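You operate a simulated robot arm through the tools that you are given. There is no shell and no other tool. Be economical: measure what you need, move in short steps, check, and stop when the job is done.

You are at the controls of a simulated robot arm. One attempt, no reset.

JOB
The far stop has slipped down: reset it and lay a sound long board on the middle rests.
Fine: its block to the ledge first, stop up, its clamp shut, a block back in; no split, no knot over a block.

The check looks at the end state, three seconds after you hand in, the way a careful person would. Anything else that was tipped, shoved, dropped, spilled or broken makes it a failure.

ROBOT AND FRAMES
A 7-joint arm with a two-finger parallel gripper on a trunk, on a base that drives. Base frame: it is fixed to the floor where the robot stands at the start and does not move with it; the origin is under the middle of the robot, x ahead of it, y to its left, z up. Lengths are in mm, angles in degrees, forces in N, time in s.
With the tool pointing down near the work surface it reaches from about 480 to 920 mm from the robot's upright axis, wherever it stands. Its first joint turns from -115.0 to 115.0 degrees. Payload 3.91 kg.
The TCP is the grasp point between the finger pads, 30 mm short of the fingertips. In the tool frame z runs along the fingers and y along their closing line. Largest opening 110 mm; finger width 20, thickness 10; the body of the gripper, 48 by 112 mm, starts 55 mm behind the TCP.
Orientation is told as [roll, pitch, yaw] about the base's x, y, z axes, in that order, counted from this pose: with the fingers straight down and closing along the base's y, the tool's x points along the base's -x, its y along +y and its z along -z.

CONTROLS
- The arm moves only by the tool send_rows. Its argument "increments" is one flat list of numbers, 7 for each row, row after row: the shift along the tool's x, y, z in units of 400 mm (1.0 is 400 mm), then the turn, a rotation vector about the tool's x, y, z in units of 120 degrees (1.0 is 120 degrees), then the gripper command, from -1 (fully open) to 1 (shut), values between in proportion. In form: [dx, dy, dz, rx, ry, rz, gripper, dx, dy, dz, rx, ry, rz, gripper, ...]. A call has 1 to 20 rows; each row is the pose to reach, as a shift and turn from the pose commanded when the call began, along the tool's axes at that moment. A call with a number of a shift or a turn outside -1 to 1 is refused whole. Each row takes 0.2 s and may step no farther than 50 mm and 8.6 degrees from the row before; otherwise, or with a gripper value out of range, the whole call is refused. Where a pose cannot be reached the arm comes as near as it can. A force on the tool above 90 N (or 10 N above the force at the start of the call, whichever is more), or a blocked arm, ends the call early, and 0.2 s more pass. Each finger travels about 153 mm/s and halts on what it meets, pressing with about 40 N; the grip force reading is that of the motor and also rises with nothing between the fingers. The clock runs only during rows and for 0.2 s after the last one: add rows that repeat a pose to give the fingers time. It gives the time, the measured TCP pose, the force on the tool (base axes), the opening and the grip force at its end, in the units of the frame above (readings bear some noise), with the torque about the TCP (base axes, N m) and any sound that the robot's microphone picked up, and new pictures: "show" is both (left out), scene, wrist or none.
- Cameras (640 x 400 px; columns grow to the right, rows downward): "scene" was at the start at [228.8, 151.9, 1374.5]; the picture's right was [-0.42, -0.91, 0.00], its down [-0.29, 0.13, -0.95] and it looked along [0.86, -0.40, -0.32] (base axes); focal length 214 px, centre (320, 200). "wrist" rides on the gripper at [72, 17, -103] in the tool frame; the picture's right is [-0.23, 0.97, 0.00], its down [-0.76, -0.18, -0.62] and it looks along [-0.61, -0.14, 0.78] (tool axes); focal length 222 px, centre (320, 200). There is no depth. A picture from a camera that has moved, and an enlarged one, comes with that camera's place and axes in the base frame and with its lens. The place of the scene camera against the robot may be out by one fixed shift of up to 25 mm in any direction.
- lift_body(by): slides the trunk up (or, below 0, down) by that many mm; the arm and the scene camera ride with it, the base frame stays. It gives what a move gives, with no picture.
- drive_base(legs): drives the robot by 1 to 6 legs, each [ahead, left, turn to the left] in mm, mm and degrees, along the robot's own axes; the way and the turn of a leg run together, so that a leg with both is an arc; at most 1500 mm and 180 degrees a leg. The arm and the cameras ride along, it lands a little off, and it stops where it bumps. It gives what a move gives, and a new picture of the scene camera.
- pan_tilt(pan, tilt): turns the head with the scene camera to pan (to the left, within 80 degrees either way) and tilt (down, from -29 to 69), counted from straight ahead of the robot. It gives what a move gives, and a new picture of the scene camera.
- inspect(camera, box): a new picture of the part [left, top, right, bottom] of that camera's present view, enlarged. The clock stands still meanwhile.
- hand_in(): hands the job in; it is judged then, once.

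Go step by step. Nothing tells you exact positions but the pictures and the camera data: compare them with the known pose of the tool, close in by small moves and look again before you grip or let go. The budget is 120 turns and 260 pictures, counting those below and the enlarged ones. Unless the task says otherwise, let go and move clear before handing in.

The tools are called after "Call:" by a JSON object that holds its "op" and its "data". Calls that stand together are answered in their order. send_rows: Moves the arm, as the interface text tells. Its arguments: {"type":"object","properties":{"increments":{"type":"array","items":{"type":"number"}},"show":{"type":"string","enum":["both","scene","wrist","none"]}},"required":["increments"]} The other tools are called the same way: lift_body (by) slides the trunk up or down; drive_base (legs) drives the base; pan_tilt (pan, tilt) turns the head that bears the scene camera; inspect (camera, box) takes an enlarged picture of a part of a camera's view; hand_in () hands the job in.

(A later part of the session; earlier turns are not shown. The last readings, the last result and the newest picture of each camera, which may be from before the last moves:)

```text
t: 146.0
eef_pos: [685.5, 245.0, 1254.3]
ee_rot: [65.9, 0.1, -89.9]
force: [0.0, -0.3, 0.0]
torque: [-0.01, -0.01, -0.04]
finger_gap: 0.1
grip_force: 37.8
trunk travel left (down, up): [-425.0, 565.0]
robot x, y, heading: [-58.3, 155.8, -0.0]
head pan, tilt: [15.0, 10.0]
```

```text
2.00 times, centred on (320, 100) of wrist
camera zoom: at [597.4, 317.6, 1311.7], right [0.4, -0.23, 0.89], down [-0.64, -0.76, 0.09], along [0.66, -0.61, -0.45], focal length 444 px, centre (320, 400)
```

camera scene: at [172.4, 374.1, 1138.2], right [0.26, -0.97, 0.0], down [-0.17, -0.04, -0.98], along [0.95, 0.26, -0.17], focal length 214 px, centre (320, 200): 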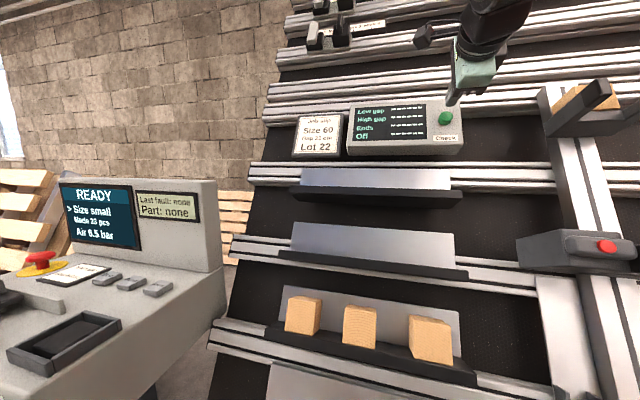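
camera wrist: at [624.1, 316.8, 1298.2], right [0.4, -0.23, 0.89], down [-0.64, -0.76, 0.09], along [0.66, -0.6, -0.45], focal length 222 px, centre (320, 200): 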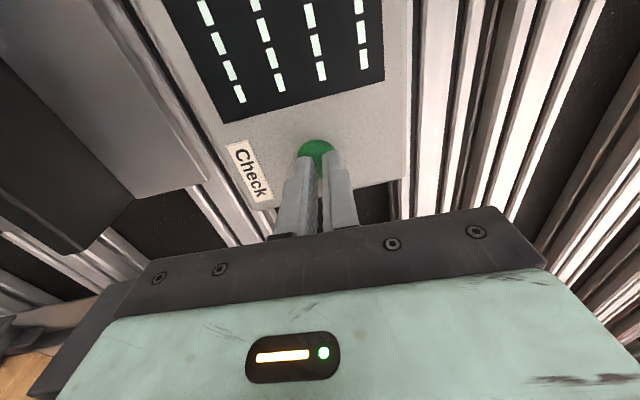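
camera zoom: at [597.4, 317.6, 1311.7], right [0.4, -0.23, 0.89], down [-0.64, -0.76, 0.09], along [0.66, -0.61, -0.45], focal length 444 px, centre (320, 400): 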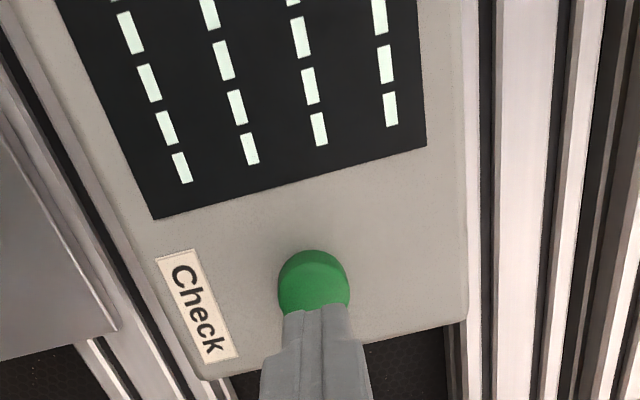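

Call:
{"op": "send_rows", "data": {"increments": [0, -0.005, 0.06, 0, 0, 0, 1, 0, -0.005, 0.08, 0, 0, 0, 1, 0, -0.005, 0.09, 0, 0, 0, 1, 0, -0.005, 0.1, 0, 0, 0, 1, 0, -0.005, 0.108, 0, 0, 0, 1], "show": "none"}}

Call:
{"op": "inspect", "data": {"camera": "scene", "box": [280, 80, 480, 180]}}

```text
t: 147.2
eef_pos: [713.1, 246.4, 1244.5]
ee_rot: [66.2, 0.4, -89.6]
force: [-38.7, -3.3, 10.4]
torque: [-0.05, 0.68, -0.18]
finger_gap: 0.3
grip_force: 38.2
trunk travel left (down, up): [-425.0, 565.0]
robot x, y, heading: [-63.0, 161.4, -0.4]
head pan, tilt: [15.0, 10.0]
stopped in row 5: the force on the tool passed its limit at 92 N (the readings are from after the stop); the commanded pose is now the measured one
```

```text
3.20 times, centred on (380, 130) of scene
camera zoom: at [165.3, 373.3, 1139.8], right [0.26, -0.97, 0.0], down [-0.16, -0.04, -0.99], along [0.95, 0.26, -0.17], focal length 686 px, centre (128, 424)
```

zoom: 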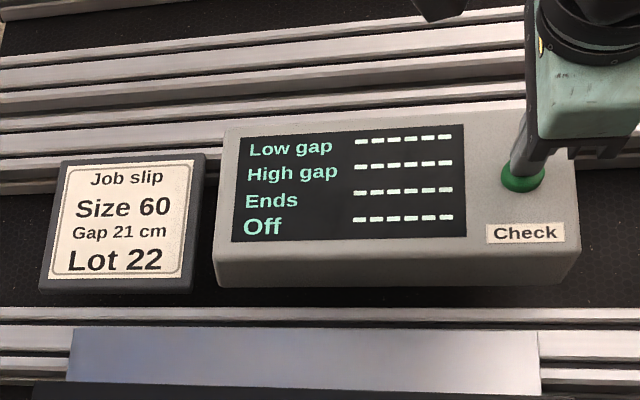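

The station shows nothing without boards. Instead I measure the level optically from a square-on distance, as before.

Call:
{"op": "send_rows", "data": {"increments": [0, 0, -0.05, 0, 0, 0, 1, 0, 0, -0.15, 0, 0, 0, 1, 0, 0.05, -0.25, 0, 0, 0, 0.5, 0, 0.15, -0.35, 0, 0, 0, 0, 0, 0.25, -0.4, 0, 0, 0, 0], "show": "none"}}

Call:
{"op": "drive_base", "data": {"legs": [[-500, 0, 0], [0, -720, 0]]}}

Call:
{"op": "pan_tilt", "data": {"pan": 0, "tilt": 25}}

```text
refused: row 4 steps farther than a row can; nothing moved
```

```text
t: 153.7
eef_pos: [224.4, -467.1, 1235.0]
ee_rot: [65.6, 0.2, -89.3]
force: [0.0, -0.7, 0.2]
torque: [0.01, 0.0, 0.0]
finger_gap: 0.0
grip_force: 37.6
trunk travel left (down, up): [-425.0, 565.0]
robot x, y, heading: [-561.9, -562.7, 0.4]
head pan, tilt: [15.0, 10.0]
camera scene: at [-327.9, -343.1, 1138.2], right [0.27, -0.96, 0.0], down [-0.17, -0.05, -0.98], along [0.95, 0.26, -0.17], focal length 214 px, centre (320, 200)
```

scene: 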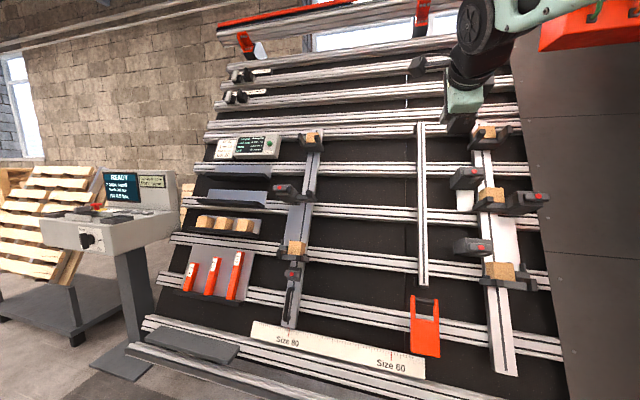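

```text
t: 154.4
eef_pos: [223.0, -468.4, 1235.1]
ee_rot: [65.6, 0.2, -89.3]
force: [0.7, 0.0, -0.1]
torque: [0.02, 0.02, -0.04]
finger_gap: 0.0
grip_force: 38.0
trunk travel left (down, up): [-425.0, 565.0]
robot x, y, heading: [-559.0, -559.6, 0.3]
head pan, tilt: [0.0, 25.0]
camera scene: at [-325.4, -367.0, 1113.9], right [0.01, -1.0, 0.0], down [-0.42, 0.0, -0.91], along [0.91, 0.01, -0.42], focal length 214 px, centre (320, 200)
```

scene: 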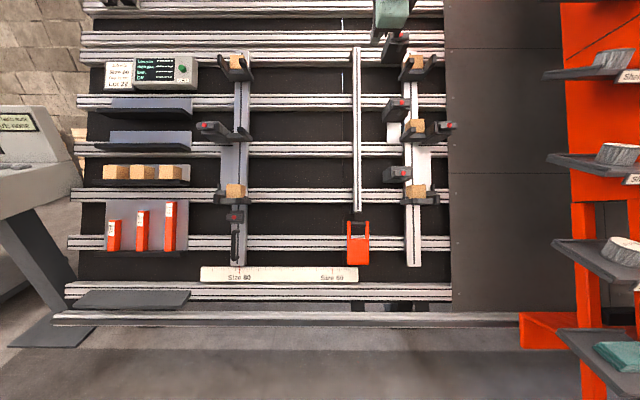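

Call:
{"op": "inspect", "data": {"camera": "scene", "box": [190, 105, 270, 155]}}

Call:
{"op": "inspect", "data": {"camera": "scene", "box": [380, 105, 460, 155]}}

Call:
{"op": "inspect", "data": {"camera": "scene", "box": [190, 165, 270, 215]}}

Call:
{"op": "inspect", "data": {"camera": "scene", "box": [380, 165, 460, 215]}}

Call:
{"op": "inspect", "data": {"camera": "scene", "box": [190, 45, 270, 95]}}

Call:
{"op": "inspect", "data": {"camera": "scene", "box": [380, 45, 460, 95]}}

```text
8.00 times, centred on (230, 130) of scene
camera zoom: at [-325.4, -367.0, 1113.9], right [0.01, -1.0, 0.0], down [-0.42, 0.0, -0.91], along [0.91, 0.01, -0.42], focal length 1716 px, centre (1040, 760)
```

zoom: 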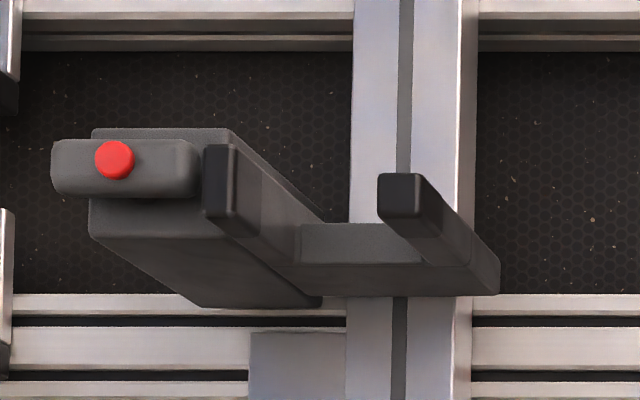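

```text
8.00 times, centred on (420, 130) of scene
camera zoom: at [-325.4, -367.0, 1113.9], right [0.01, -1.0, 0.0], down [-0.42, 0.0, -0.91], along [0.91, 0.01, -0.42], focal length 1716 px, centre (-480, 760)
```

zoom: 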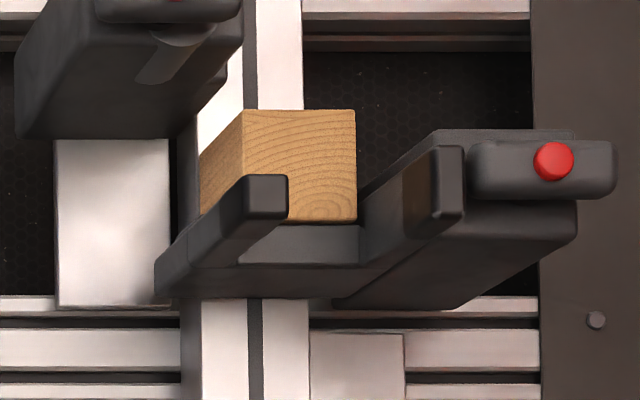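

```text
8.00 times, centred on (230, 190) of scene
camera zoom: at [-325.4, -367.0, 1113.9], right [0.01, -1.0, 0.0], down [-0.42, 0.0, -0.91], along [0.91, 0.01, -0.42], focal length 1716 px, centre (1040, 280)
```

zoom: 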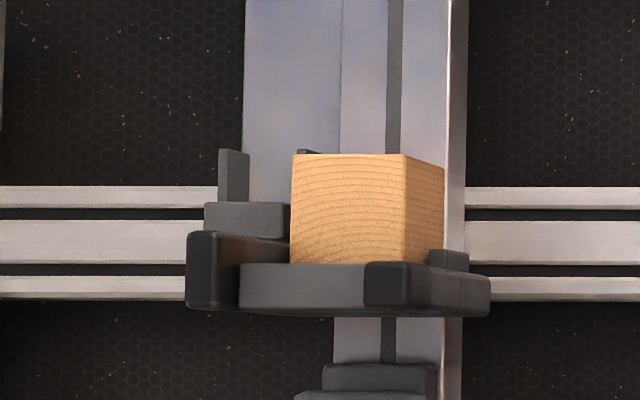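

```text
8.00 times, centred on (420, 190) of scene
camera zoom: at [-325.4, -367.0, 1113.9], right [0.01, -1.0, 0.0], down [-0.42, 0.0, -0.91], along [0.91, 0.01, -0.42], focal length 1716 px, centre (-480, 280)
```

zoom: 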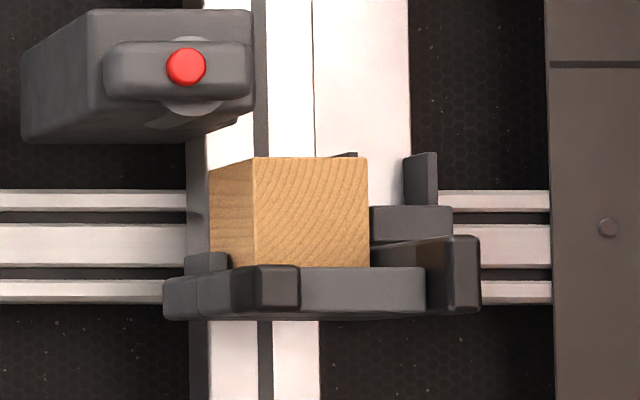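

```text
8.00 times, centred on (230, 70) of scene
camera zoom: at [-325.4, -367.0, 1113.9], right [0.01, -1.0, 0.0], down [-0.42, 0.0, -0.91], along [0.91, 0.01, -0.42], focal length 1716 px, centre (1040, 1240)
```

zoom: 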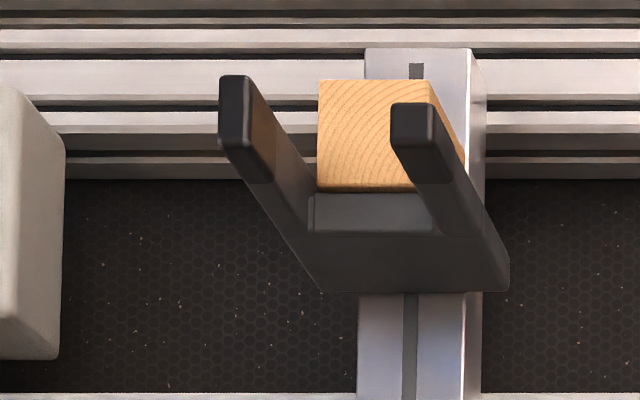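

```text
8.00 times, centred on (420, 70) of scene
camera zoom: at [-325.4, -367.0, 1113.9], right [0.01, -1.0, 0.0], down [-0.42, 0.0, -0.91], along [0.91, 0.01, -0.42], focal length 1716 px, centre (-480, 1240)
```

zoom: 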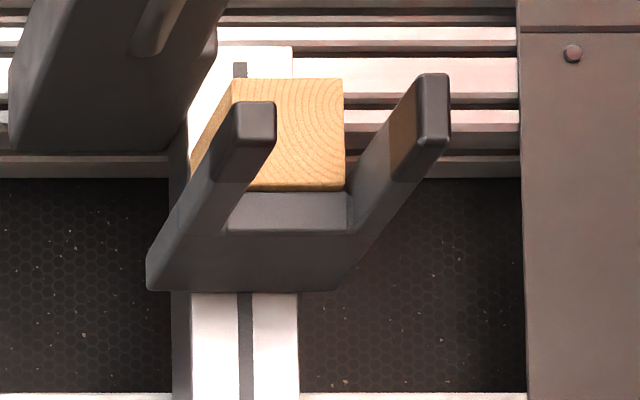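

The left rest is now level with the right one within about 1 mm. Next: put a block back. I return the tool to natural roll, retract, and drive to the ledge.

Call:
{"op": "send_rows", "data": {"increments": [0, 0, 0, 0, 0, -0.07, 0, 0, 0, 0, 0, 0, -0.14, -0.3, 0, 0, 0, 0, 0, -0.21, -0.3, 0, 0, 0, 0, 0, -0.28, -0.3, 0, 0, 0, 0, 0, -0.35, -0.3, 0, 0, 0, 0, 0, -0.42, -0.3, 0, 0, 0, 0, 0, -0.49, -0.3, 0, 0, 0, 0, 0, -0.56, -0.3, 0, 0, 0, 0, 0, -0.63, -0.3, 0, 0, 0, 0, 0, -0.69, -0.3, 0, 0, 0, 0, 0, -0.75, -0.3], "show": "none"}}

Call:
{"op": "send_rows", "data": {"increments": [0.08, 0, -0.046, 0, 0, 0, -0.3, 0.16, 0, -0.092, 0, 0, 0, -0.3, 0.24, 0, -0.138, 0, 0, 0, -0.3, 0.3175, 0, -0.185, 0, 0, 0, -0.3], "show": "none"}}

Call:
{"op": "drive_base", "data": {"legs": [[0, 980, 0]]}}

Call:
{"op": "lift_body", "data": {"by": -255}}

```text
t: 156.8
eef_pos: [224.3, -467.0, 1234.5]
ee_rot: [0.2, -65.5, 0.5]
force: [0.0, 0.3, 0.0]
torque: [0.01, -0.02, -0.01]
finger_gap: 71.5
grip_force: 0.2
trunk travel left (down, up): [-425.0, 565.0]
robot x, y, heading: [-557.9, -560.4, 0.5]
head pan, tilt: [0.0, 25.0]
```

```text
t: 157.8
eef_pos: [103.0, -469.3, 1147.9]
ee_rot: [0.5, -65.6, 0.1]
force: [0.3, 0.5, 0.4]
torque: [0.01, 0.0, -0.03]
finger_gap: 71.4
grip_force: 0.1
trunk travel left (down, up): [-425.0, 565.0]
robot x, y, heading: [-557.0, -563.2, 0.3]
head pan, tilt: [0.0, 25.0]
```

```text
t: 162.9
eef_pos: [99.1, 509.1, 1150.2]
ee_rot: [0.5, -65.4, -0.1]
force: [1.0, -0.2, -0.6]
torque: [0.02, 0.0, -0.01]
finger_gap: 71.5
grip_force: 0.0
trunk travel left (down, up): [-425.0, 565.0]
robot x, y, heading: [-565.9, 418.8, 0.3]
head pan, tilt: [0.0, 25.0]
camera scene: at [-329.6, 611.9, 1113.9], right [0.0, -1.0, 0.0], down [-0.42, 0.0, -0.91], along [0.91, 0.0, -0.42], focal length 214 px, centre (320, 200)
```

scene: 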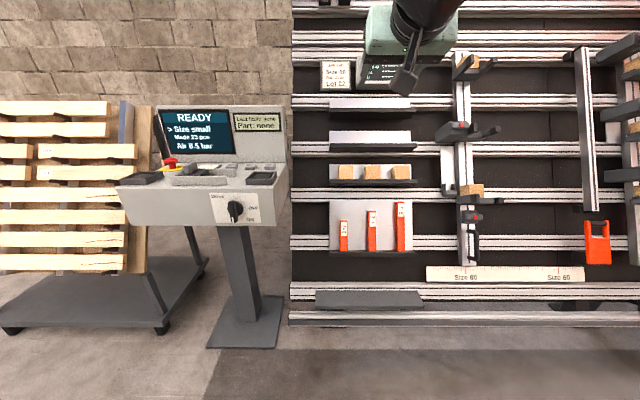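

```text
t: 165.5
eef_pos: [100.0, 509.2, 895.1]
ee_rot: [0.5, -65.5, -0.1]
force: [-0.5, 0.1, 0.1]
torque: [0.01, 0.0, -0.01]
finger_gap: 71.6
grip_force: 0.0
trunk travel left (down, up): [-170.0, 820.0]
robot x, y, heading: [-561.2, 419.6, 0.0]
head pan, tilt: [0.0, 25.0]
```

Call:
{"op": "drive_base", "data": {"legs": [[325, 12, 0]]}}

Call:
{"op": "inspect", "data": {"camera": "wrist", "box": [160, 40, 480, 240]}}

```text
t: 167.7
eef_pos: [423.2, 524.5, 894.9]
ee_rot: [0.5, -65.5, 0.2]
force: [0.1, -0.2, 0.5]
torque: [0.03, -0.02, -0.02]
finger_gap: 71.4
grip_force: 0.0
trunk travel left (down, up): [-170.0, 820.0]
robot x, y, heading: [-243.0, 433.5, 0.2]
head pan, tilt: [0.0, 25.0]
camera scene: at [-5.7, 626.3, 858.9], right [0.01, -1.0, 0.0], down [-0.42, 0.0, -0.91], along [0.91, 0.01, -0.42], focal length 214 px, centre (320, 200)
```

scene: 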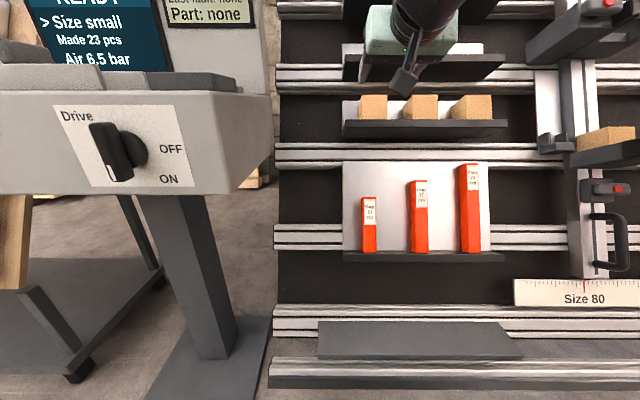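

```text
2.00 times, centred on (320, 140) of wrist
camera zoom: at [297.6, 540.9, 871.1], right [0.08, 0.97, 0.21], down [-0.25, -0.18, 0.95], along [0.96, -0.13, 0.23], focal length 444 px, centre (320, 320)
```

zoom: 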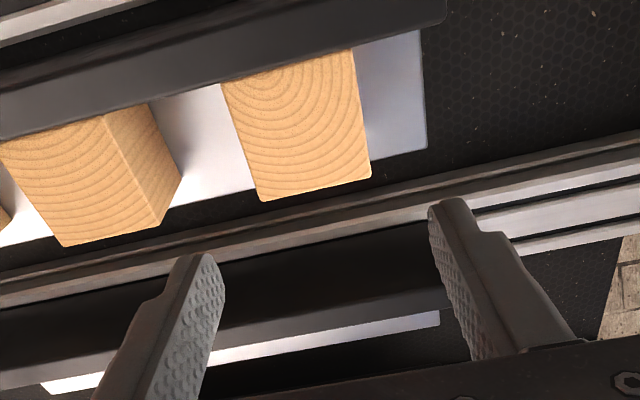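

Call:
{"op": "send_rows", "data": {"increments": [-0.01, -0.004, 0.1, 0, 0, 0, -0.3, -0.01, -0.008, 0.2, 0, 0, 0, -0.3], "show": "none"}}

Call:
{"op": "inspect", "data": {"camera": "wrist", "box": [160, 40, 480, 240]}}

```text
t: 168.3
eef_pos: [498.0, 522.1, 865.7]
ee_rot: [0.6, -65.6, -0.1]
force: [-0.1, 1.0, 0.4]
torque: [-0.03, 0.0, -0.04]
finger_gap: 71.5
grip_force: 0.0
trunk travel left (down, up): [-170.0, 820.0]
robot x, y, heading: [-238.0, 433.2, 0.6]
head pan, tilt: [0.0, 25.0]
```

```text
2.00 times, centred on (320, 140) of wrist
camera zoom: at [372.5, 538.4, 841.9], right [0.08, 0.97, 0.21], down [-0.25, -0.18, 0.95], along [0.96, -0.13, 0.23], focal length 444 px, centre (320, 320)
```

zoom: 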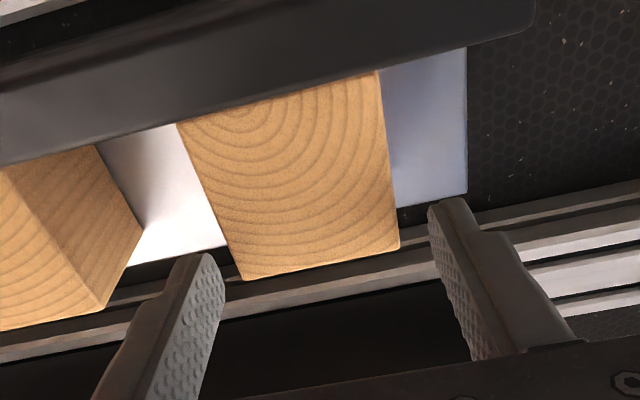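

Call:
{"op": "send_rows", "data": {"increments": [0, 0, 0.06, 0, 0, 0, -0.3, 0.003, 0, 0.115, 0, 0, 0, -0.3, 0.003, 0, 0.115, 0, 0, 0, 0.2, 0.003, 0, 0.115, 0, 0, 0, 0.2, -0.03, 0, 0.115, 0, 0, 0, 0.2, -0.05, 0, 0.11, 0, 0, 0, 0.2, -0.05, 0, 0.02, 0, 0, 0, 0.2, -0.05, 0, -0.08, 0, 0, 0, 0.2]}}

```text
t: 170.1
eef_pos: [477.4, 521.1, 897.1]
ee_rot: [0.7, -65.5, 0.0]
force: [-0.2, -0.5, -0.6]
torque: [0.03, 0.03, 0.02]
finger_gap: 57.5
grip_force: 40.1
trunk travel left (down, up): [-170.0, 820.0]
robot x, y, heading: [-237.8, 434.5, 0.4]
head pan, tilt: [0.0, 25.0]
camera scene: at [-5.6, 626.2, 858.8], right [0.01, -1.0, 0.0], down [-0.42, 0.0, -0.91], along [0.91, 0.01, -0.42], focal length 214 px, centre (320, 200)
camera wrist: at [351.6, 537.5, 873.0], right [0.09, 0.97, 0.21], down [-0.25, -0.18, 0.95], along [0.96, -0.13, 0.23], focal length 222 px, centre (320, 200)
```

scene: 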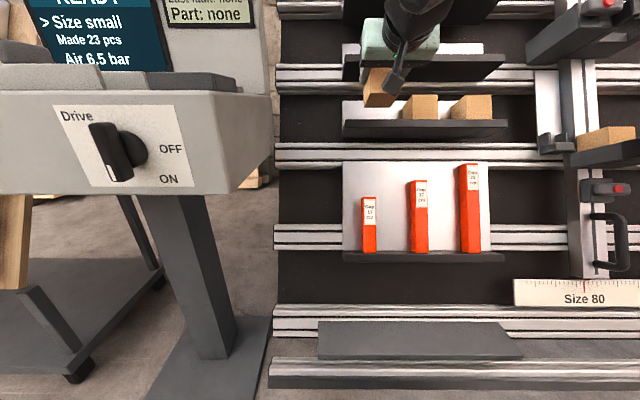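
wrist: 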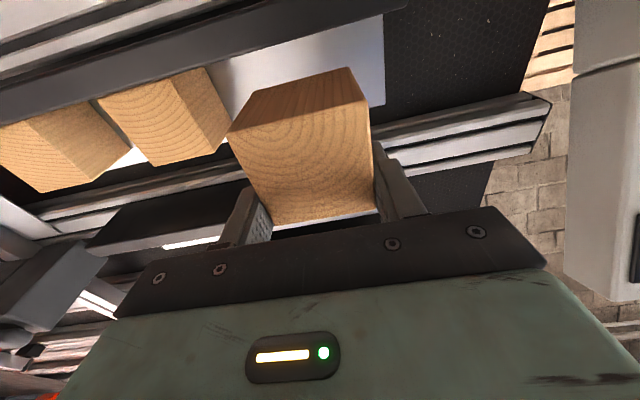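

Block in hand. I retract a little, raise the trunk and drive back to the reset stop.

Call:
{"op": "send_rows", "data": {"increments": [0, 0, -0.056, 0, 0, 0, 0.2, 0, 0, -0.1125, 0, 0, 0, 0.2], "show": "none"}}

Call:
{"op": "lift_body", "data": {"by": 165}}

Call:
{"op": "drive_base", "data": {"legs": [[0, -522, 0], [60, 0, 0]]}}

Call:
{"op": "inspect", "data": {"camera": "wrist", "box": [0, 0, 640, 400]}}

```text
t: 170.7
eef_pos: [435.9, 520.4, 915.0]
ee_rot: [0.5, -65.6, 0.1]
force: [0.0, 0.2, -1.1]
torque: [0.02, 0.02, 0.0]
finger_gap: 57.5
grip_force: 40.1
trunk travel left (down, up): [-170.0, 820.0]
robot x, y, heading: [-240.6, 431.9, 0.2]
head pan, tilt: [0.0, 25.0]
```

```text
t: 172.6
eef_pos: [435.5, 522.0, 1080.1]
ee_rot: [0.5, -65.5, 0.1]
force: [-0.5, -0.4, -0.5]
torque: [-0.01, -0.03, -0.04]
finger_gap: 57.2
grip_force: 40.3
trunk travel left (down, up): [-335.0, 655.0]
robot x, y, heading: [-240.0, 435.5, 0.4]
head pan, tilt: [0.0, 25.0]
```

```text
t: 176.2
eef_pos: [498.6, -3.7, 1078.8]
ee_rot: [0.5, -65.5, 0.0]
force: [0.1, -0.5, -0.6]
torque: [0.01, 0.0, 0.02]
finger_gap: 57.4
grip_force: 39.5
trunk travel left (down, up): [-335.0, 655.0]
robot x, y, heading: [-177.2, -88.4, 0.2]
head pan, tilt: [0.0, 25.0]
camera scene: at [57.4, 102.9, 1023.8], right [0.0, -1.0, 0.0], down [-0.42, 0.0, -0.91], along [0.91, 0.0, -0.42], focal length 214 px, centre (320, 200)
```

scene: 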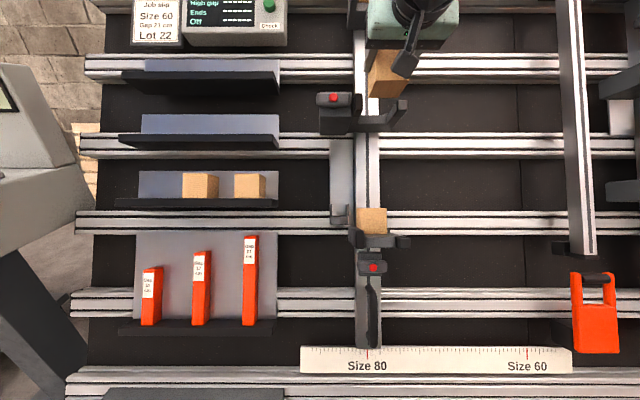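

```text
1.00 times, centred on (320, 200) of wrist (not enlarged: the box is as wide or as high as the picture)
camera zoom: at [373.2, 13.9, 1056.2], right [0.09, 0.97, 0.21], down [-0.25, -0.18, 0.95], along [0.96, -0.14, 0.23], focal length 222 px, centre (320, 200)
```

zoom: 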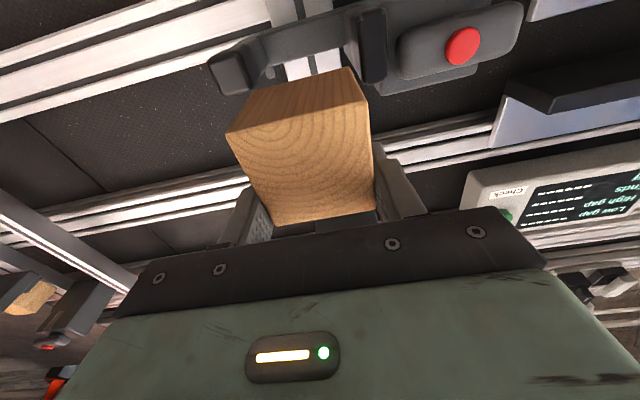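

The geometry matches the earlier extraction pose. I go in 14 mm above the seat, most of the way.

Call:
{"op": "send_rows", "data": {"increments": [-0.016, 0.005, 0.08, 0, 0, 0, 0.2, -0.016, 0.005, 0.16, 0, 0, 0, 0.2, -0.016, 0.005, 0.22, 0, 0, 0, 0.2, -0.016, 0.005, 0.255, 0, 0, 0, 0.2], "show": "wrist"}}

Call:
{"op": "inspect", "data": {"camera": "scene", "box": [300, 0, 460, 140]}}

```text
t: 177.2
eef_pos: [595.4, 0.4, 1042.2]
ee_rot: [0.5, -65.5, 0.1]
force: [-0.8, 0.4, 0.2]
torque: [-0.01, 0.03, 0.05]
finger_gap: 57.4
grip_force: 39.9
trunk travel left (down, up): [-335.0, 655.0]
robot x, y, heading: [-176.4, -87.7, 0.3]
head pan, tilt: [0.0, 25.0]
camera wrist: at [469.4, 16.8, 1019.2], right [0.09, 0.97, 0.21], down [-0.25, -0.18, 0.95], along [0.96, -0.13, 0.23], focal length 222 px, centre (320, 200)
```

wrist: 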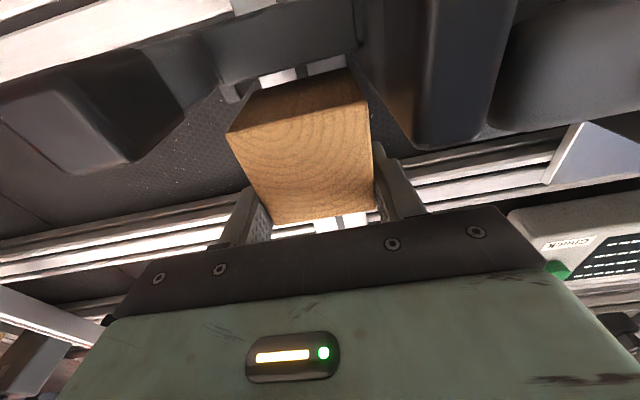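

```text
2.86 times, centred on (380, 70) of scene
camera zoom: at [57.4, 102.9, 1023.9], right [0.0, -1.0, 0.0], down [-0.42, 0.0, -0.91], along [0.91, 0.0, -0.42], focal length 613 px, centre (149, 571)
```

zoom: 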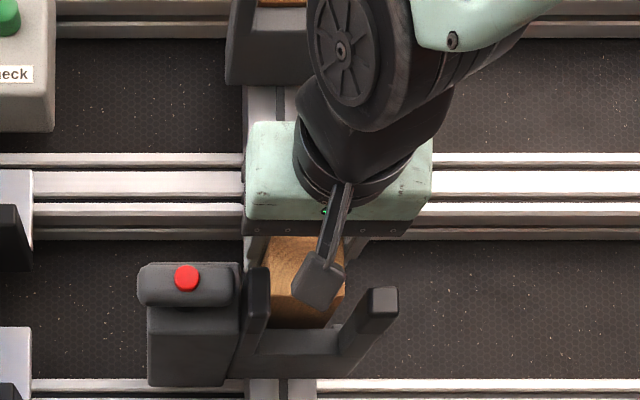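

Call:
{"op": "send_rows", "data": {"increments": [0.012, -0.004, 0.005, 0, 0, 0, 0.2, 0.025, -0.004, 0.01, 0, 0, 0, 0.2], "show": "none"}}

Call:
{"op": "send_rows", "data": {"increments": [0.005, 0, 0.008, 0, 0, 0, 0.2, 0.01, 0, 0.015, 0, 0, 0, 0.2], "show": "wrist"}}

Call:
{"op": "inspect", "data": {"camera": "scene", "box": [300, 0, 460, 140]}}

```text
t: 177.8
eef_pos: [595.0, -1.4, 1032.9]
ee_rot: [0.4, -65.5, 0.1]
force: [-1.4, 0.5, -0.4]
torque: [-0.05, -0.04, 0.0]
finger_gap: 57.5
grip_force: 40.0
trunk travel left (down, up): [-335.0, 655.0]
robot x, y, heading: [-178.4, -88.1, 0.1]
head pan, tilt: [0.0, 25.0]
```

```text
t: 178.4
eef_pos: [597.8, -0.7, 1029.3]
ee_rot: [0.5, -65.9, -0.1]
force: [3.5, -1.1, 16.1]
torque: [-0.06, 0.15, 0.01]
finger_gap: 57.4
grip_force: 39.8
trunk travel left (down, up): [-335.0, 655.0]
robot x, y, heading: [-178.4, -92.1, 0.2]
head pan, tilt: [0.0, 25.0]
camera wrist: at [472.6, 15.3, 1004.9], right [0.08, 0.97, 0.21], down [-0.26, -0.18, 0.95], along [0.96, -0.13, 0.23], focal length 222 px, centre (320, 200)
```

wrist: 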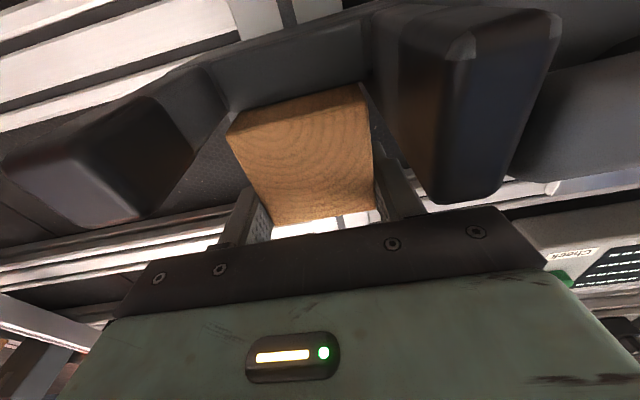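

```text
2.86 times, centred on (380, 70) of scene
camera zoom: at [57.1, 102.9, 1024.3], right [0.0, -1.0, 0.0], down [-0.42, 0.0, -0.91], along [0.91, 0.0, -0.42], focal length 613 px, centre (149, 571)
```

zoom: 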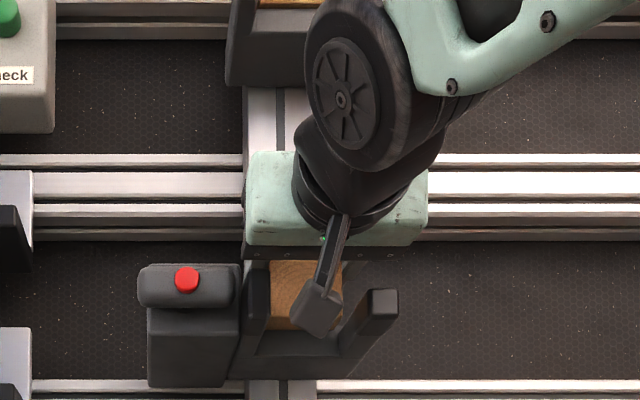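

Call:
{"op": "send_rows", "data": {"increments": [-0.002, 0, 0.008, 0, 0, 0, 0.2, -0.002, 0, 0.014, 0, 0, 0, 0.2], "show": "none"}}

Call:
{"op": "inspect", "data": {"camera": "scene", "box": [330, 60, 430, 140]}}

```text
t: 179.0
eef_pos: [602.8, -1.5, 1026.2]
ee_rot: [0.6, -65.7, -0.1]
force: [2.1, -0.4, 18.9]
torque: [0.04, 0.14, 0.01]
finger_gap: 57.4
grip_force: 40.2
trunk travel left (down, up): [-335.0, 655.0]
robot x, y, heading: [-179.0, -89.5, 0.5]
head pan, tilt: [0.0, 25.0]
```

```text
5.00 times, centred on (380, 100) of scene
camera zoom: at [56.9, 102.9, 1024.1], right [0.0, -1.0, 0.0], down [-0.42, 0.0, -0.91], along [0.91, 0.0, -0.42], focal length 1072 px, centre (20, 700)
```

zoom: 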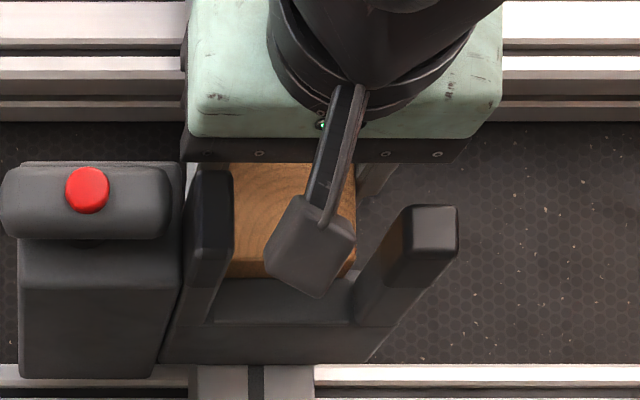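

Call:
{"op": "send_rows", "data": {"increments": [-0.002, 0, 0.008, 0, 0, 0, 0.2, -0.002, 0, 0.014, 0, 0, 0, 0.2], "show": "none"}}

Call:
{"op": "send_rows", "data": {"increments": [0, 0, 0.005, 0, 0, 0, 0.2, 0, 0, 0.01, 0, 0, 0, 0.2], "show": "none"}}

```text
t: 179.6
eef_pos: [607.5, -1.0, 1023.6]
ee_rot: [0.5, -65.6, -0.1]
force: [2.8, -1.4, 15.2]
torque: [-0.04, -0.09, -0.03]
finger_gap: 57.5
grip_force: 39.6
trunk travel left (down, up): [-335.0, 655.0]
robot x, y, heading: [-175.0, -90.1, 0.2]
head pan, tilt: [0.0, 25.0]
```

```text
t: 180.2
eef_pos: [611.9, -2.2, 1021.9]
ee_rot: [0.5, -65.5, 0.0]
force: [1.7, -1.4, 11.6]
torque: [0.02, -0.11, 0.01]
finger_gap: 57.4
grip_force: 40.6
trunk travel left (down, up): [-335.0, 655.0]
robot x, y, heading: [-182.3, -88.3, 0.0]
head pan, tilt: [0.0, 25.0]
```

Call:
{"op": "inspect", "data": {"camera": "scene", "box": [330, 60, 430, 140]}}

Call:
{"op": "inspect", "data": {"camera": "wrist", "box": [160, 20, 480, 220]}}

```text
5.00 times, centred on (380, 100) of scene
camera zoom: at [57.1, 102.9, 1023.9], right [0.0, -1.0, 0.0], down [-0.42, 0.0, -0.91], along [0.91, 0.0, -0.42], focal length 1072 px, centre (20, 700)
```

zoom: 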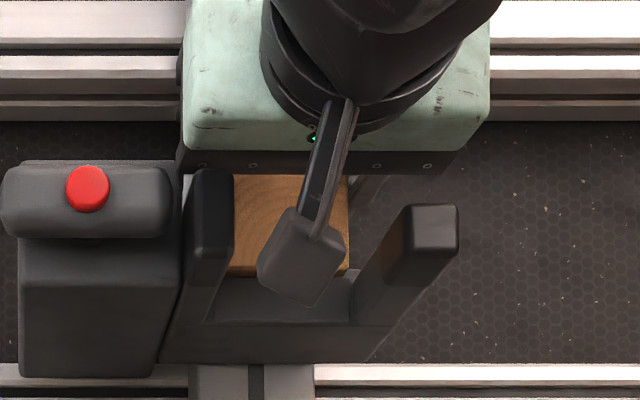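

```text
2.00 times, centred on (320, 120) of wrist
camera zoom: at [486.1, 15.7, 998.3], right [0.09, 0.97, 0.21], down [-0.25, -0.18, 0.95], along [0.96, -0.14, 0.23], focal length 444 px, centre (320, 360)
```

zoom: 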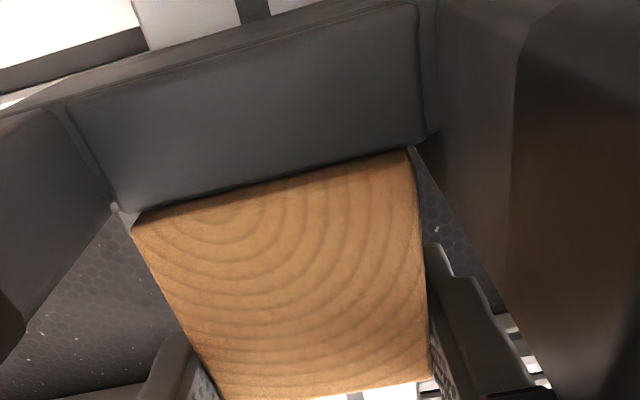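

Call:
{"op": "send_rows", "data": {"increments": [0, 0, 0.005, 0, 0, 0, 0.2, 0, 0, 0.01, 0, 0, 0, 0.2], "show": "none"}}

Call:
{"op": "inspect", "data": {"camera": "wrist", "box": [160, 20, 480, 220]}}

```text
t: 180.8
eef_pos: [614.0, -0.8, 1021.5]
ee_rot: [0.5, -65.5, 0.0]
force: [-23.1, -1.6, 13.9]
torque: [-0.23, 0.4, -0.52]
finger_gap: 57.3
grip_force: 40.0
trunk travel left (down, up): [-335.0, 655.0]
robot x, y, heading: [-179.9, -85.9, 0.3]
head pan, tilt: [0.0, 25.0]
```

```text
2.00 times, centred on (320, 120) of wrist
camera zoom: at [488.0, 15.8, 997.5], right [0.09, 0.97, 0.21], down [-0.25, -0.18, 0.95], along [0.96, -0.13, 0.23], focal length 444 px, centre (320, 360)
```

zoom: 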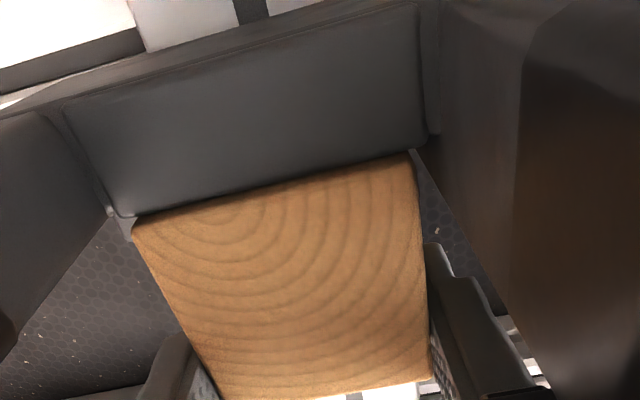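

Seated against the ledge and the column. I open to 68 mm and withdraw straight back.

Call:
{"op": "send_rows", "data": {"increments": [0, 0, -0.004, 0, 0, 0, 0.2, 0, 0, -0.004, 0, 0, 0, -0.22, 0, 0, -0.004, 0, 0, 0, -0.22, 0, 0, -0.06, 0, 0, 0, -0.22, 0, 0, -0.16, 0, 0, 0, -0.22, 0, 0, -0.26, 0, 0, 0, -0.22, 0, 0, -0.36, 0, 0, 0, -0.22], "show": "none"}}

Call:
{"op": "inspect", "data": {"camera": "scene", "box": [310, 60, 430, 140]}}

Call:
{"op": "inspect", "data": {"camera": "wrist", "box": [160, 20, 480, 220]}}

```text
t: 182.4
eef_pos: [484.7, -3.9, 1079.5]
ee_rot: [0.5, -65.4, -0.1]
force: [-0.3, 0.4, -0.5]
torque: [0.0, -0.01, 0.03]
finger_gap: 67.0
grip_force: 0.0
trunk travel left (down, up): [-335.0, 655.0]
robot x, y, heading: [-177.2, -88.9, 0.5]
head pan, tilt: [0.0, 25.0]
```

```text
5.00 times, centred on (370, 100) of scene
camera zoom: at [57.5, 102.9, 1023.8], right [0.0, -1.0, 0.0], down [-0.42, 0.0, -0.91], along [0.91, 0.0, -0.42], focal length 1072 px, centre (70, 700)
```

zoom: 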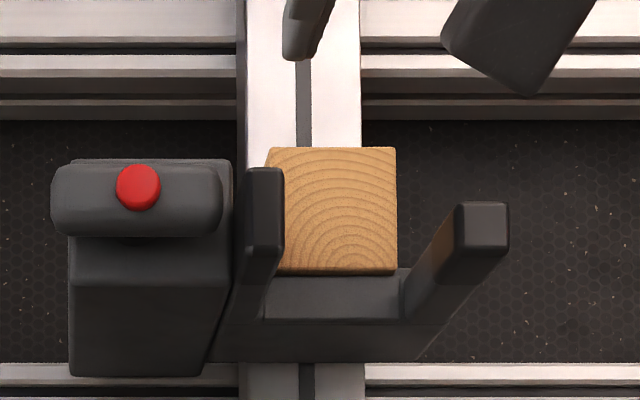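

```text
2.00 times, centred on (320, 120) of wrist
camera zoom: at [359.4, 13.4, 1055.3], right [0.09, 0.97, 0.21], down [-0.25, -0.18, 0.95], along [0.96, -0.14, 0.23], focal length 444 px, centre (320, 360)
```

zoom: 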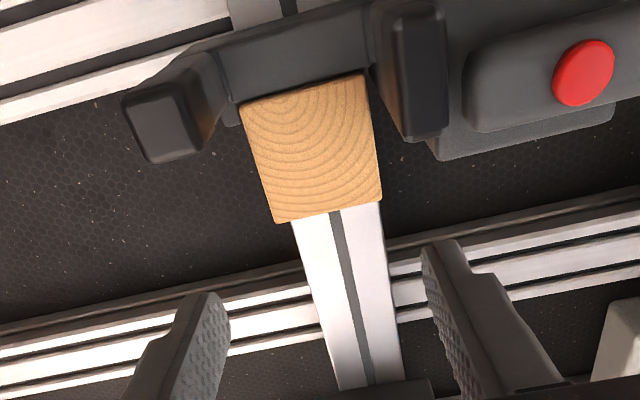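

The block is seated and the stop is reset. Now the board: I back well off, pass the console, and go to the trolley.

Call:
{"op": "drive_base", "data": {"legs": [[-620, 0, 0], [0, 1500, 0], [0, 440, 0]]}}

Call:
{"op": "lift_body", "data": {"by": -300}}

Call:
{"op": "send_rows", "data": {"increments": [0, 0, 0, 0, 0, 0.07, -0.5, 0, 0, 0, 0, 0, 0.14, -0.5, 0, 0, 0, 0, 0, 0.21, -0.5, 0, 0, 0, 0, 0, 0.28, -0.5, 0, 0, 0, 0, 0, 0.35, -0.5, 0, 0, 0, 0, 0, 0.42, -0.5, 0, 0, 0, 0, 0, 0.49, -0.5, 0, 0, 0, 0, 0, 0.56, -0.5, 0, 0, 0, 0, 0, 0.63, -0.5, 0, 0, 0, 0, 0, 0.69, -0.5, 0, 0, 0, 0, 0, 0.75, -0.5]}}

```text
t: 195.2
eef_pos: [-153.2, 1945.4, 1079.5]
ee_rot: [0.5, -65.5, 0.5]
force: [0.6, 0.5, 1.3]
torque: [-0.03, 0.03, -0.02]
finger_gap: 67.1
grip_force: 0.0
trunk travel left (down, up): [-335.0, 655.0]
robot x, y, heading: [-815.7, 1856.4, 0.9]
head pan, tilt: [0.0, 25.0]
camera scene: at [-581.0, 2047.6, 1023.9], right [0.01, -1.0, 0.0], down [-0.42, -0.01, -0.91], along [0.91, 0.01, -0.42], focal length 214 px, centre (320, 200)
```

scene: 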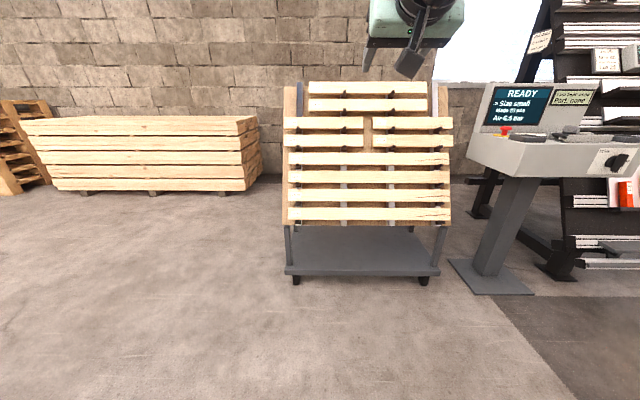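

```text
t: 198.2
eef_pos: [-153.4, 1945.8, 779.4]
ee_rot: [0.5, -65.6, 0.5]
force: [0.1, 0.1, -0.7]
torque: [-0.02, -0.02, 0.0]
finger_gap: 66.9
grip_force: 0.0
trunk travel left (down, up): [-35.0, 955.0]
robot x, y, heading: [-814.3, 1854.4, 1.1]
head pan, tilt: [0.0, 25.0]
```

```text
t: 200.6
eef_pos: [-154.0, 1944.3, 780.2]
ee_rot: [65.5, 0.3, -89.1]
force: [-0.5, -0.1, 1.0]
torque: [0.01, -0.05, -0.01]
finger_gap: 82.4
grip_force: 0.1
trunk travel left (down, up): [-35.0, 955.0]
robot x, y, heading: [-816.1, 1855.7, 0.9]
head pan, tilt: [0.0, 25.0]
camera scene: at [-581.0, 2047.6, 723.9], right [0.01, -1.0, 0.0], down [-0.42, -0.01, -0.91], along [0.91, 0.01, -0.42], focal length 214 px, centre (320, 200)
camera wrist: at [-242.3, 2017.0, 837.0], right [0.41, -0.23, 0.89], down [-0.63, -0.77, 0.09], along [0.66, -0.59, -0.46], focal length 222 px, centre (320, 200)
```

scene: 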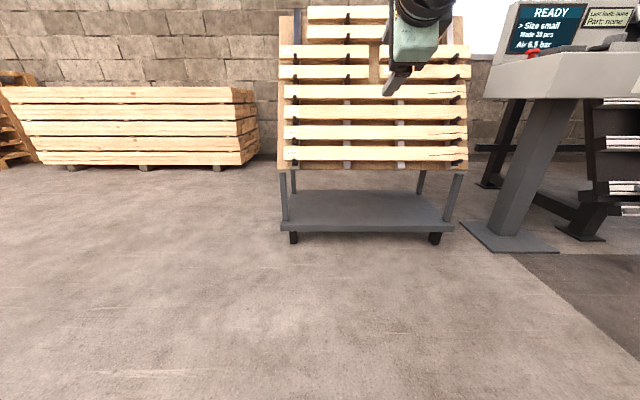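
wrist: 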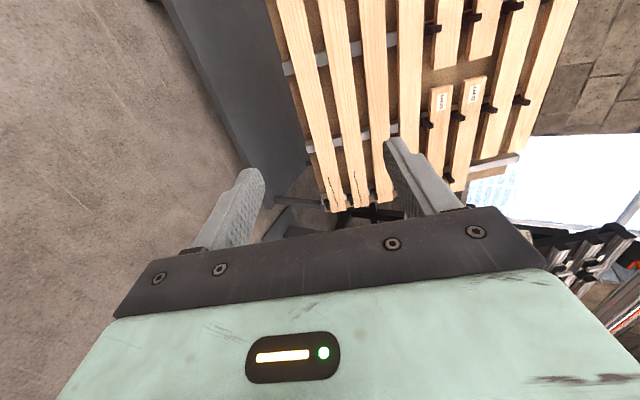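

From three views board Lot 59 lies at about (437, 1835, 662), face leaning ~27°. I drive up in front of it and straighten the heading.

Call:
{"op": "drive_base", "data": {"legs": [[0, 0, -1.0], [500, -95, 0]]}}

Call:
{"op": "pan_tilt", "data": {"pan": -15, "tilt": 25}}

Call:
{"op": "inspect", "data": {"camera": "wrist", "box": [0, 0, 640, 400]}}

```text
t: 203.9
eef_pos: [351.2, 1831.6, 779.5]
ee_rot: [65.6, 0.1, -90.4]
force: [-0.5, 0.6, 0.3]
torque: [0.0, 0.01, -0.01]
finger_gap: 82.6
grip_force: 0.1
trunk travel left (down, up): [-35.0, 955.0]
robot x, y, heading: [-313.5, 1752.8, -0.6]
head pan, tilt: [0.0, 25.0]
camera scene: at [-74.7, 1943.2, 723.9], right [-0.01, -1.0, 0.0], down [-0.42, 0.0, -0.91], along [0.91, -0.01, -0.42], focal length 214 px, centre (320, 200)
```

scene: 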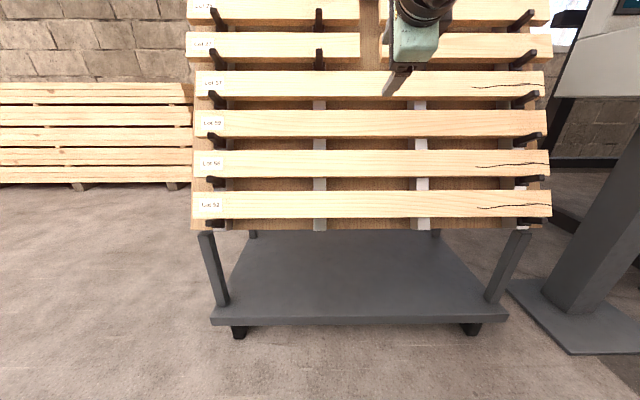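

```text
t: 204.7
eef_pos: [350.8, 1831.3, 778.7]
ee_rot: [65.6, 0.2, -90.4]
force: [-0.4, -0.1, 0.5]
torque: [0.0, -0.01, 0.01]
finger_gap: 82.6
grip_force: 0.0
trunk travel left (down, up): [-35.0, 955.0]
robot x, y, heading: [-312.6, 1753.1, -0.4]
head pan, tilt: [-15.0, 25.0]
camera scene: at [-78.0, 1919.4, 723.9], right [-0.27, -0.96, 0.0], down [-0.41, 0.11, -0.91], along [0.87, -0.24, -0.42], focal length 214 px, centre (320, 200)
```

scene: 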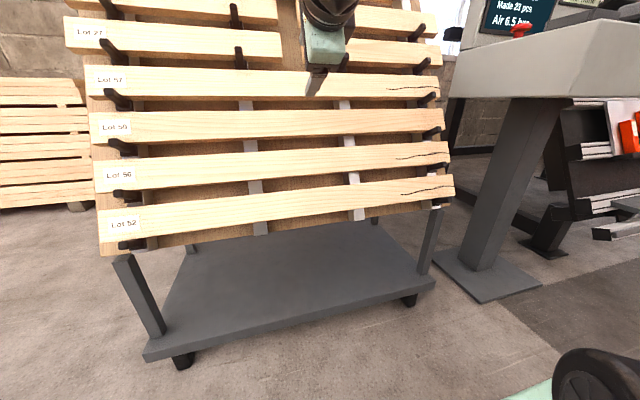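

```text
1.00 times, centred on (320, 200) of wrist (not enlarged: the box is as wide or as high as the picture)
camera zoom: at [262.9, 1904.7, 836.9], right [0.4, -0.23, 0.89], down [-0.65, -0.76, 0.09], along [0.65, -0.61, -0.45], focal length 222 px, centre (320, 200)
```

zoom: 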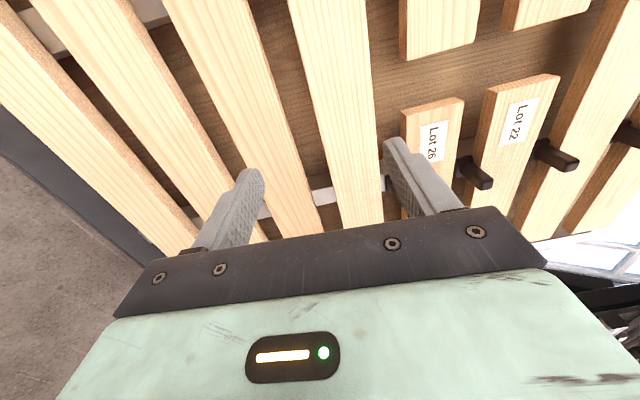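

I tilt 3.5° to match the trolley's lean (~28°) and move down/in towards Lot 59.

Call:
{"op": "send_rows", "data": {"increments": [0.005, -0.055, 0.045, 0.015, 0, 0, -0.5, 0.01, -0.11, 0.09, 0.029, 0, 0, -0.5, 0.015, -0.1665, 0.14, 0.029, 0, 0, -0.5]}}

Call:
{"op": "inspect", "data": {"camera": "wrist", "box": [120, 0, 520, 250]}}

```text
t: 205.5
eef_pos: [374.3, 1838.2, 694.8]
ee_rot: [62.1, 0.2, -90.4]
force: [0.5, 1.2, 0.1]
torque: [-0.01, 0.01, 0.01]
finger_gap: 82.2
grip_force: 0.0
trunk travel left (down, up): [-35.0, 955.0]
robot x, y, heading: [-311.2, 1755.4, -0.5]
head pan, tilt: [-15.0, 25.0]
camera scene: at [-78.1, 1919.3, 723.9], right [-0.27, -0.96, 0.0], down [-0.41, 0.11, -0.91], along [0.87, -0.24, -0.42], focal length 214 px, centre (320, 200)
camera wrist: at [289.9, 1911.3, 757.8], right [0.45, -0.23, 0.86], down [-0.64, -0.76, 0.13], along [0.62, -0.61, -0.49], focal length 222 px, centre (320, 200)
```

scene: 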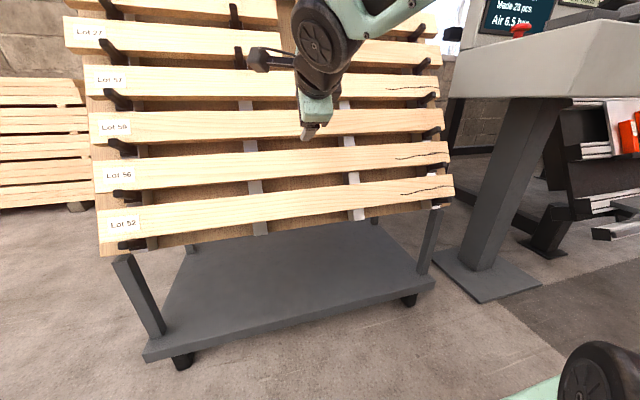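
wrist: 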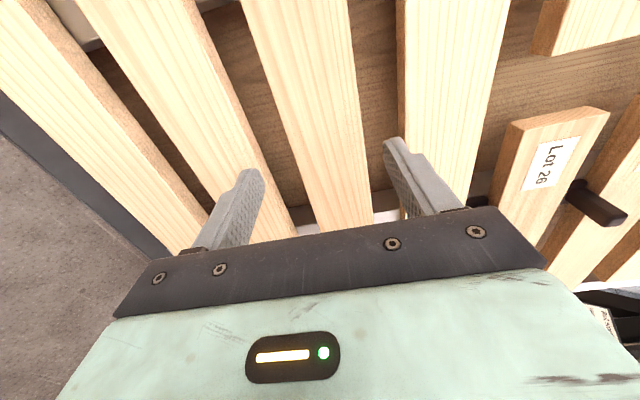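

```text
1.60 times, centred on (320, 125) of wrist
camera zoom: at [289.9, 1911.3, 757.8], right [0.45, -0.23, 0.86], down [-0.64, -0.76, 0.13], along [0.62, -0.61, -0.49], focal length 355 px, centre (320, 320)
```

zoom: 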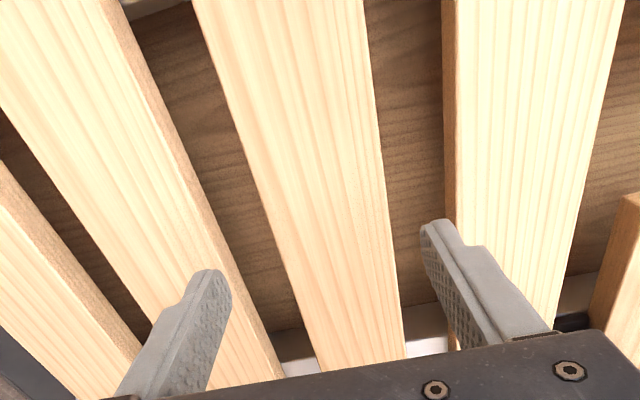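

Lot 59 is centred within ~5 mm. I correct and approach 45 mm.

Call:
{"op": "send_rows", "data": {"increments": [0, 0.0125, 0.05, 0, 0, 0, -0.5, 0, 0.0125, 0.1125, 0, 0, 0, -0.5], "show": "none"}}

Call:
{"op": "inspect", "data": {"camera": "wrist", "box": [120, 0, 520, 250]}}

Call:
{"op": "inspect", "data": {"camera": "scene", "box": [220, 60, 420, 200]}}

```text
t: 206.1
eef_pos: [415.7, 1837.5, 678.9]
ee_rot: [62.1, 0.2, -90.4]
force: [0.0, 1.4, 0.2]
torque: [-0.03, -0.01, -0.03]
finger_gap: 82.4
grip_force: 0.0
trunk travel left (down, up): [-35.0, 955.0]
robot x, y, heading: [-312.9, 1753.2, -0.8]
head pan, tilt: [-15.0, 25.0]
```

```text
1.60 times, centred on (320, 125) of wrist
camera zoom: at [332.3, 1910.9, 741.6], right [0.45, -0.23, 0.86], down [-0.64, -0.76, 0.13], along [0.62, -0.61, -0.49], focal length 355 px, centre (320, 320)
```

zoom: 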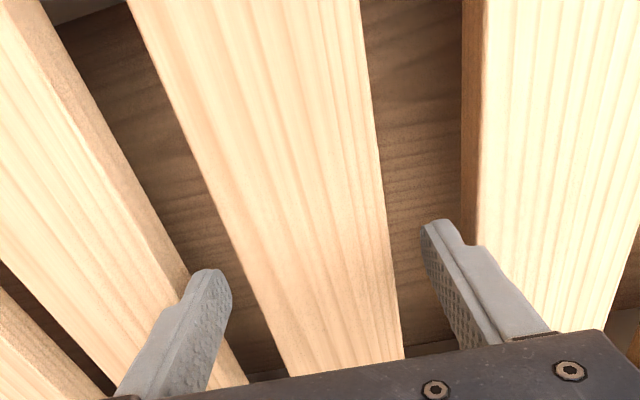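

```text
2.86 times, centred on (320, 130) of scene
camera zoom: at [-78.1, 1919.4, 723.9], right [-0.27, -0.96, 0.0], down [-0.41, 0.11, -0.91], along [0.87, -0.24, -0.42], focal length 613 px, centre (320, 400)
```

zoom: 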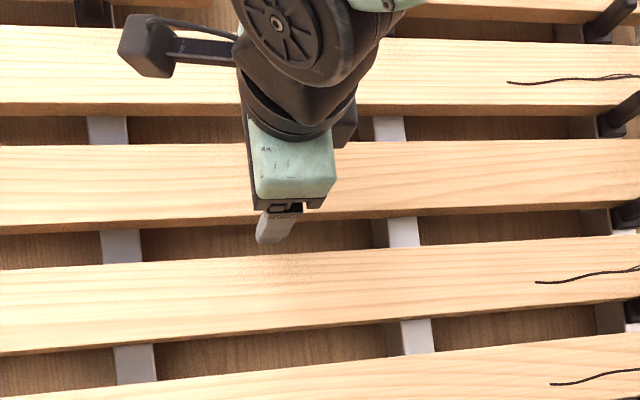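

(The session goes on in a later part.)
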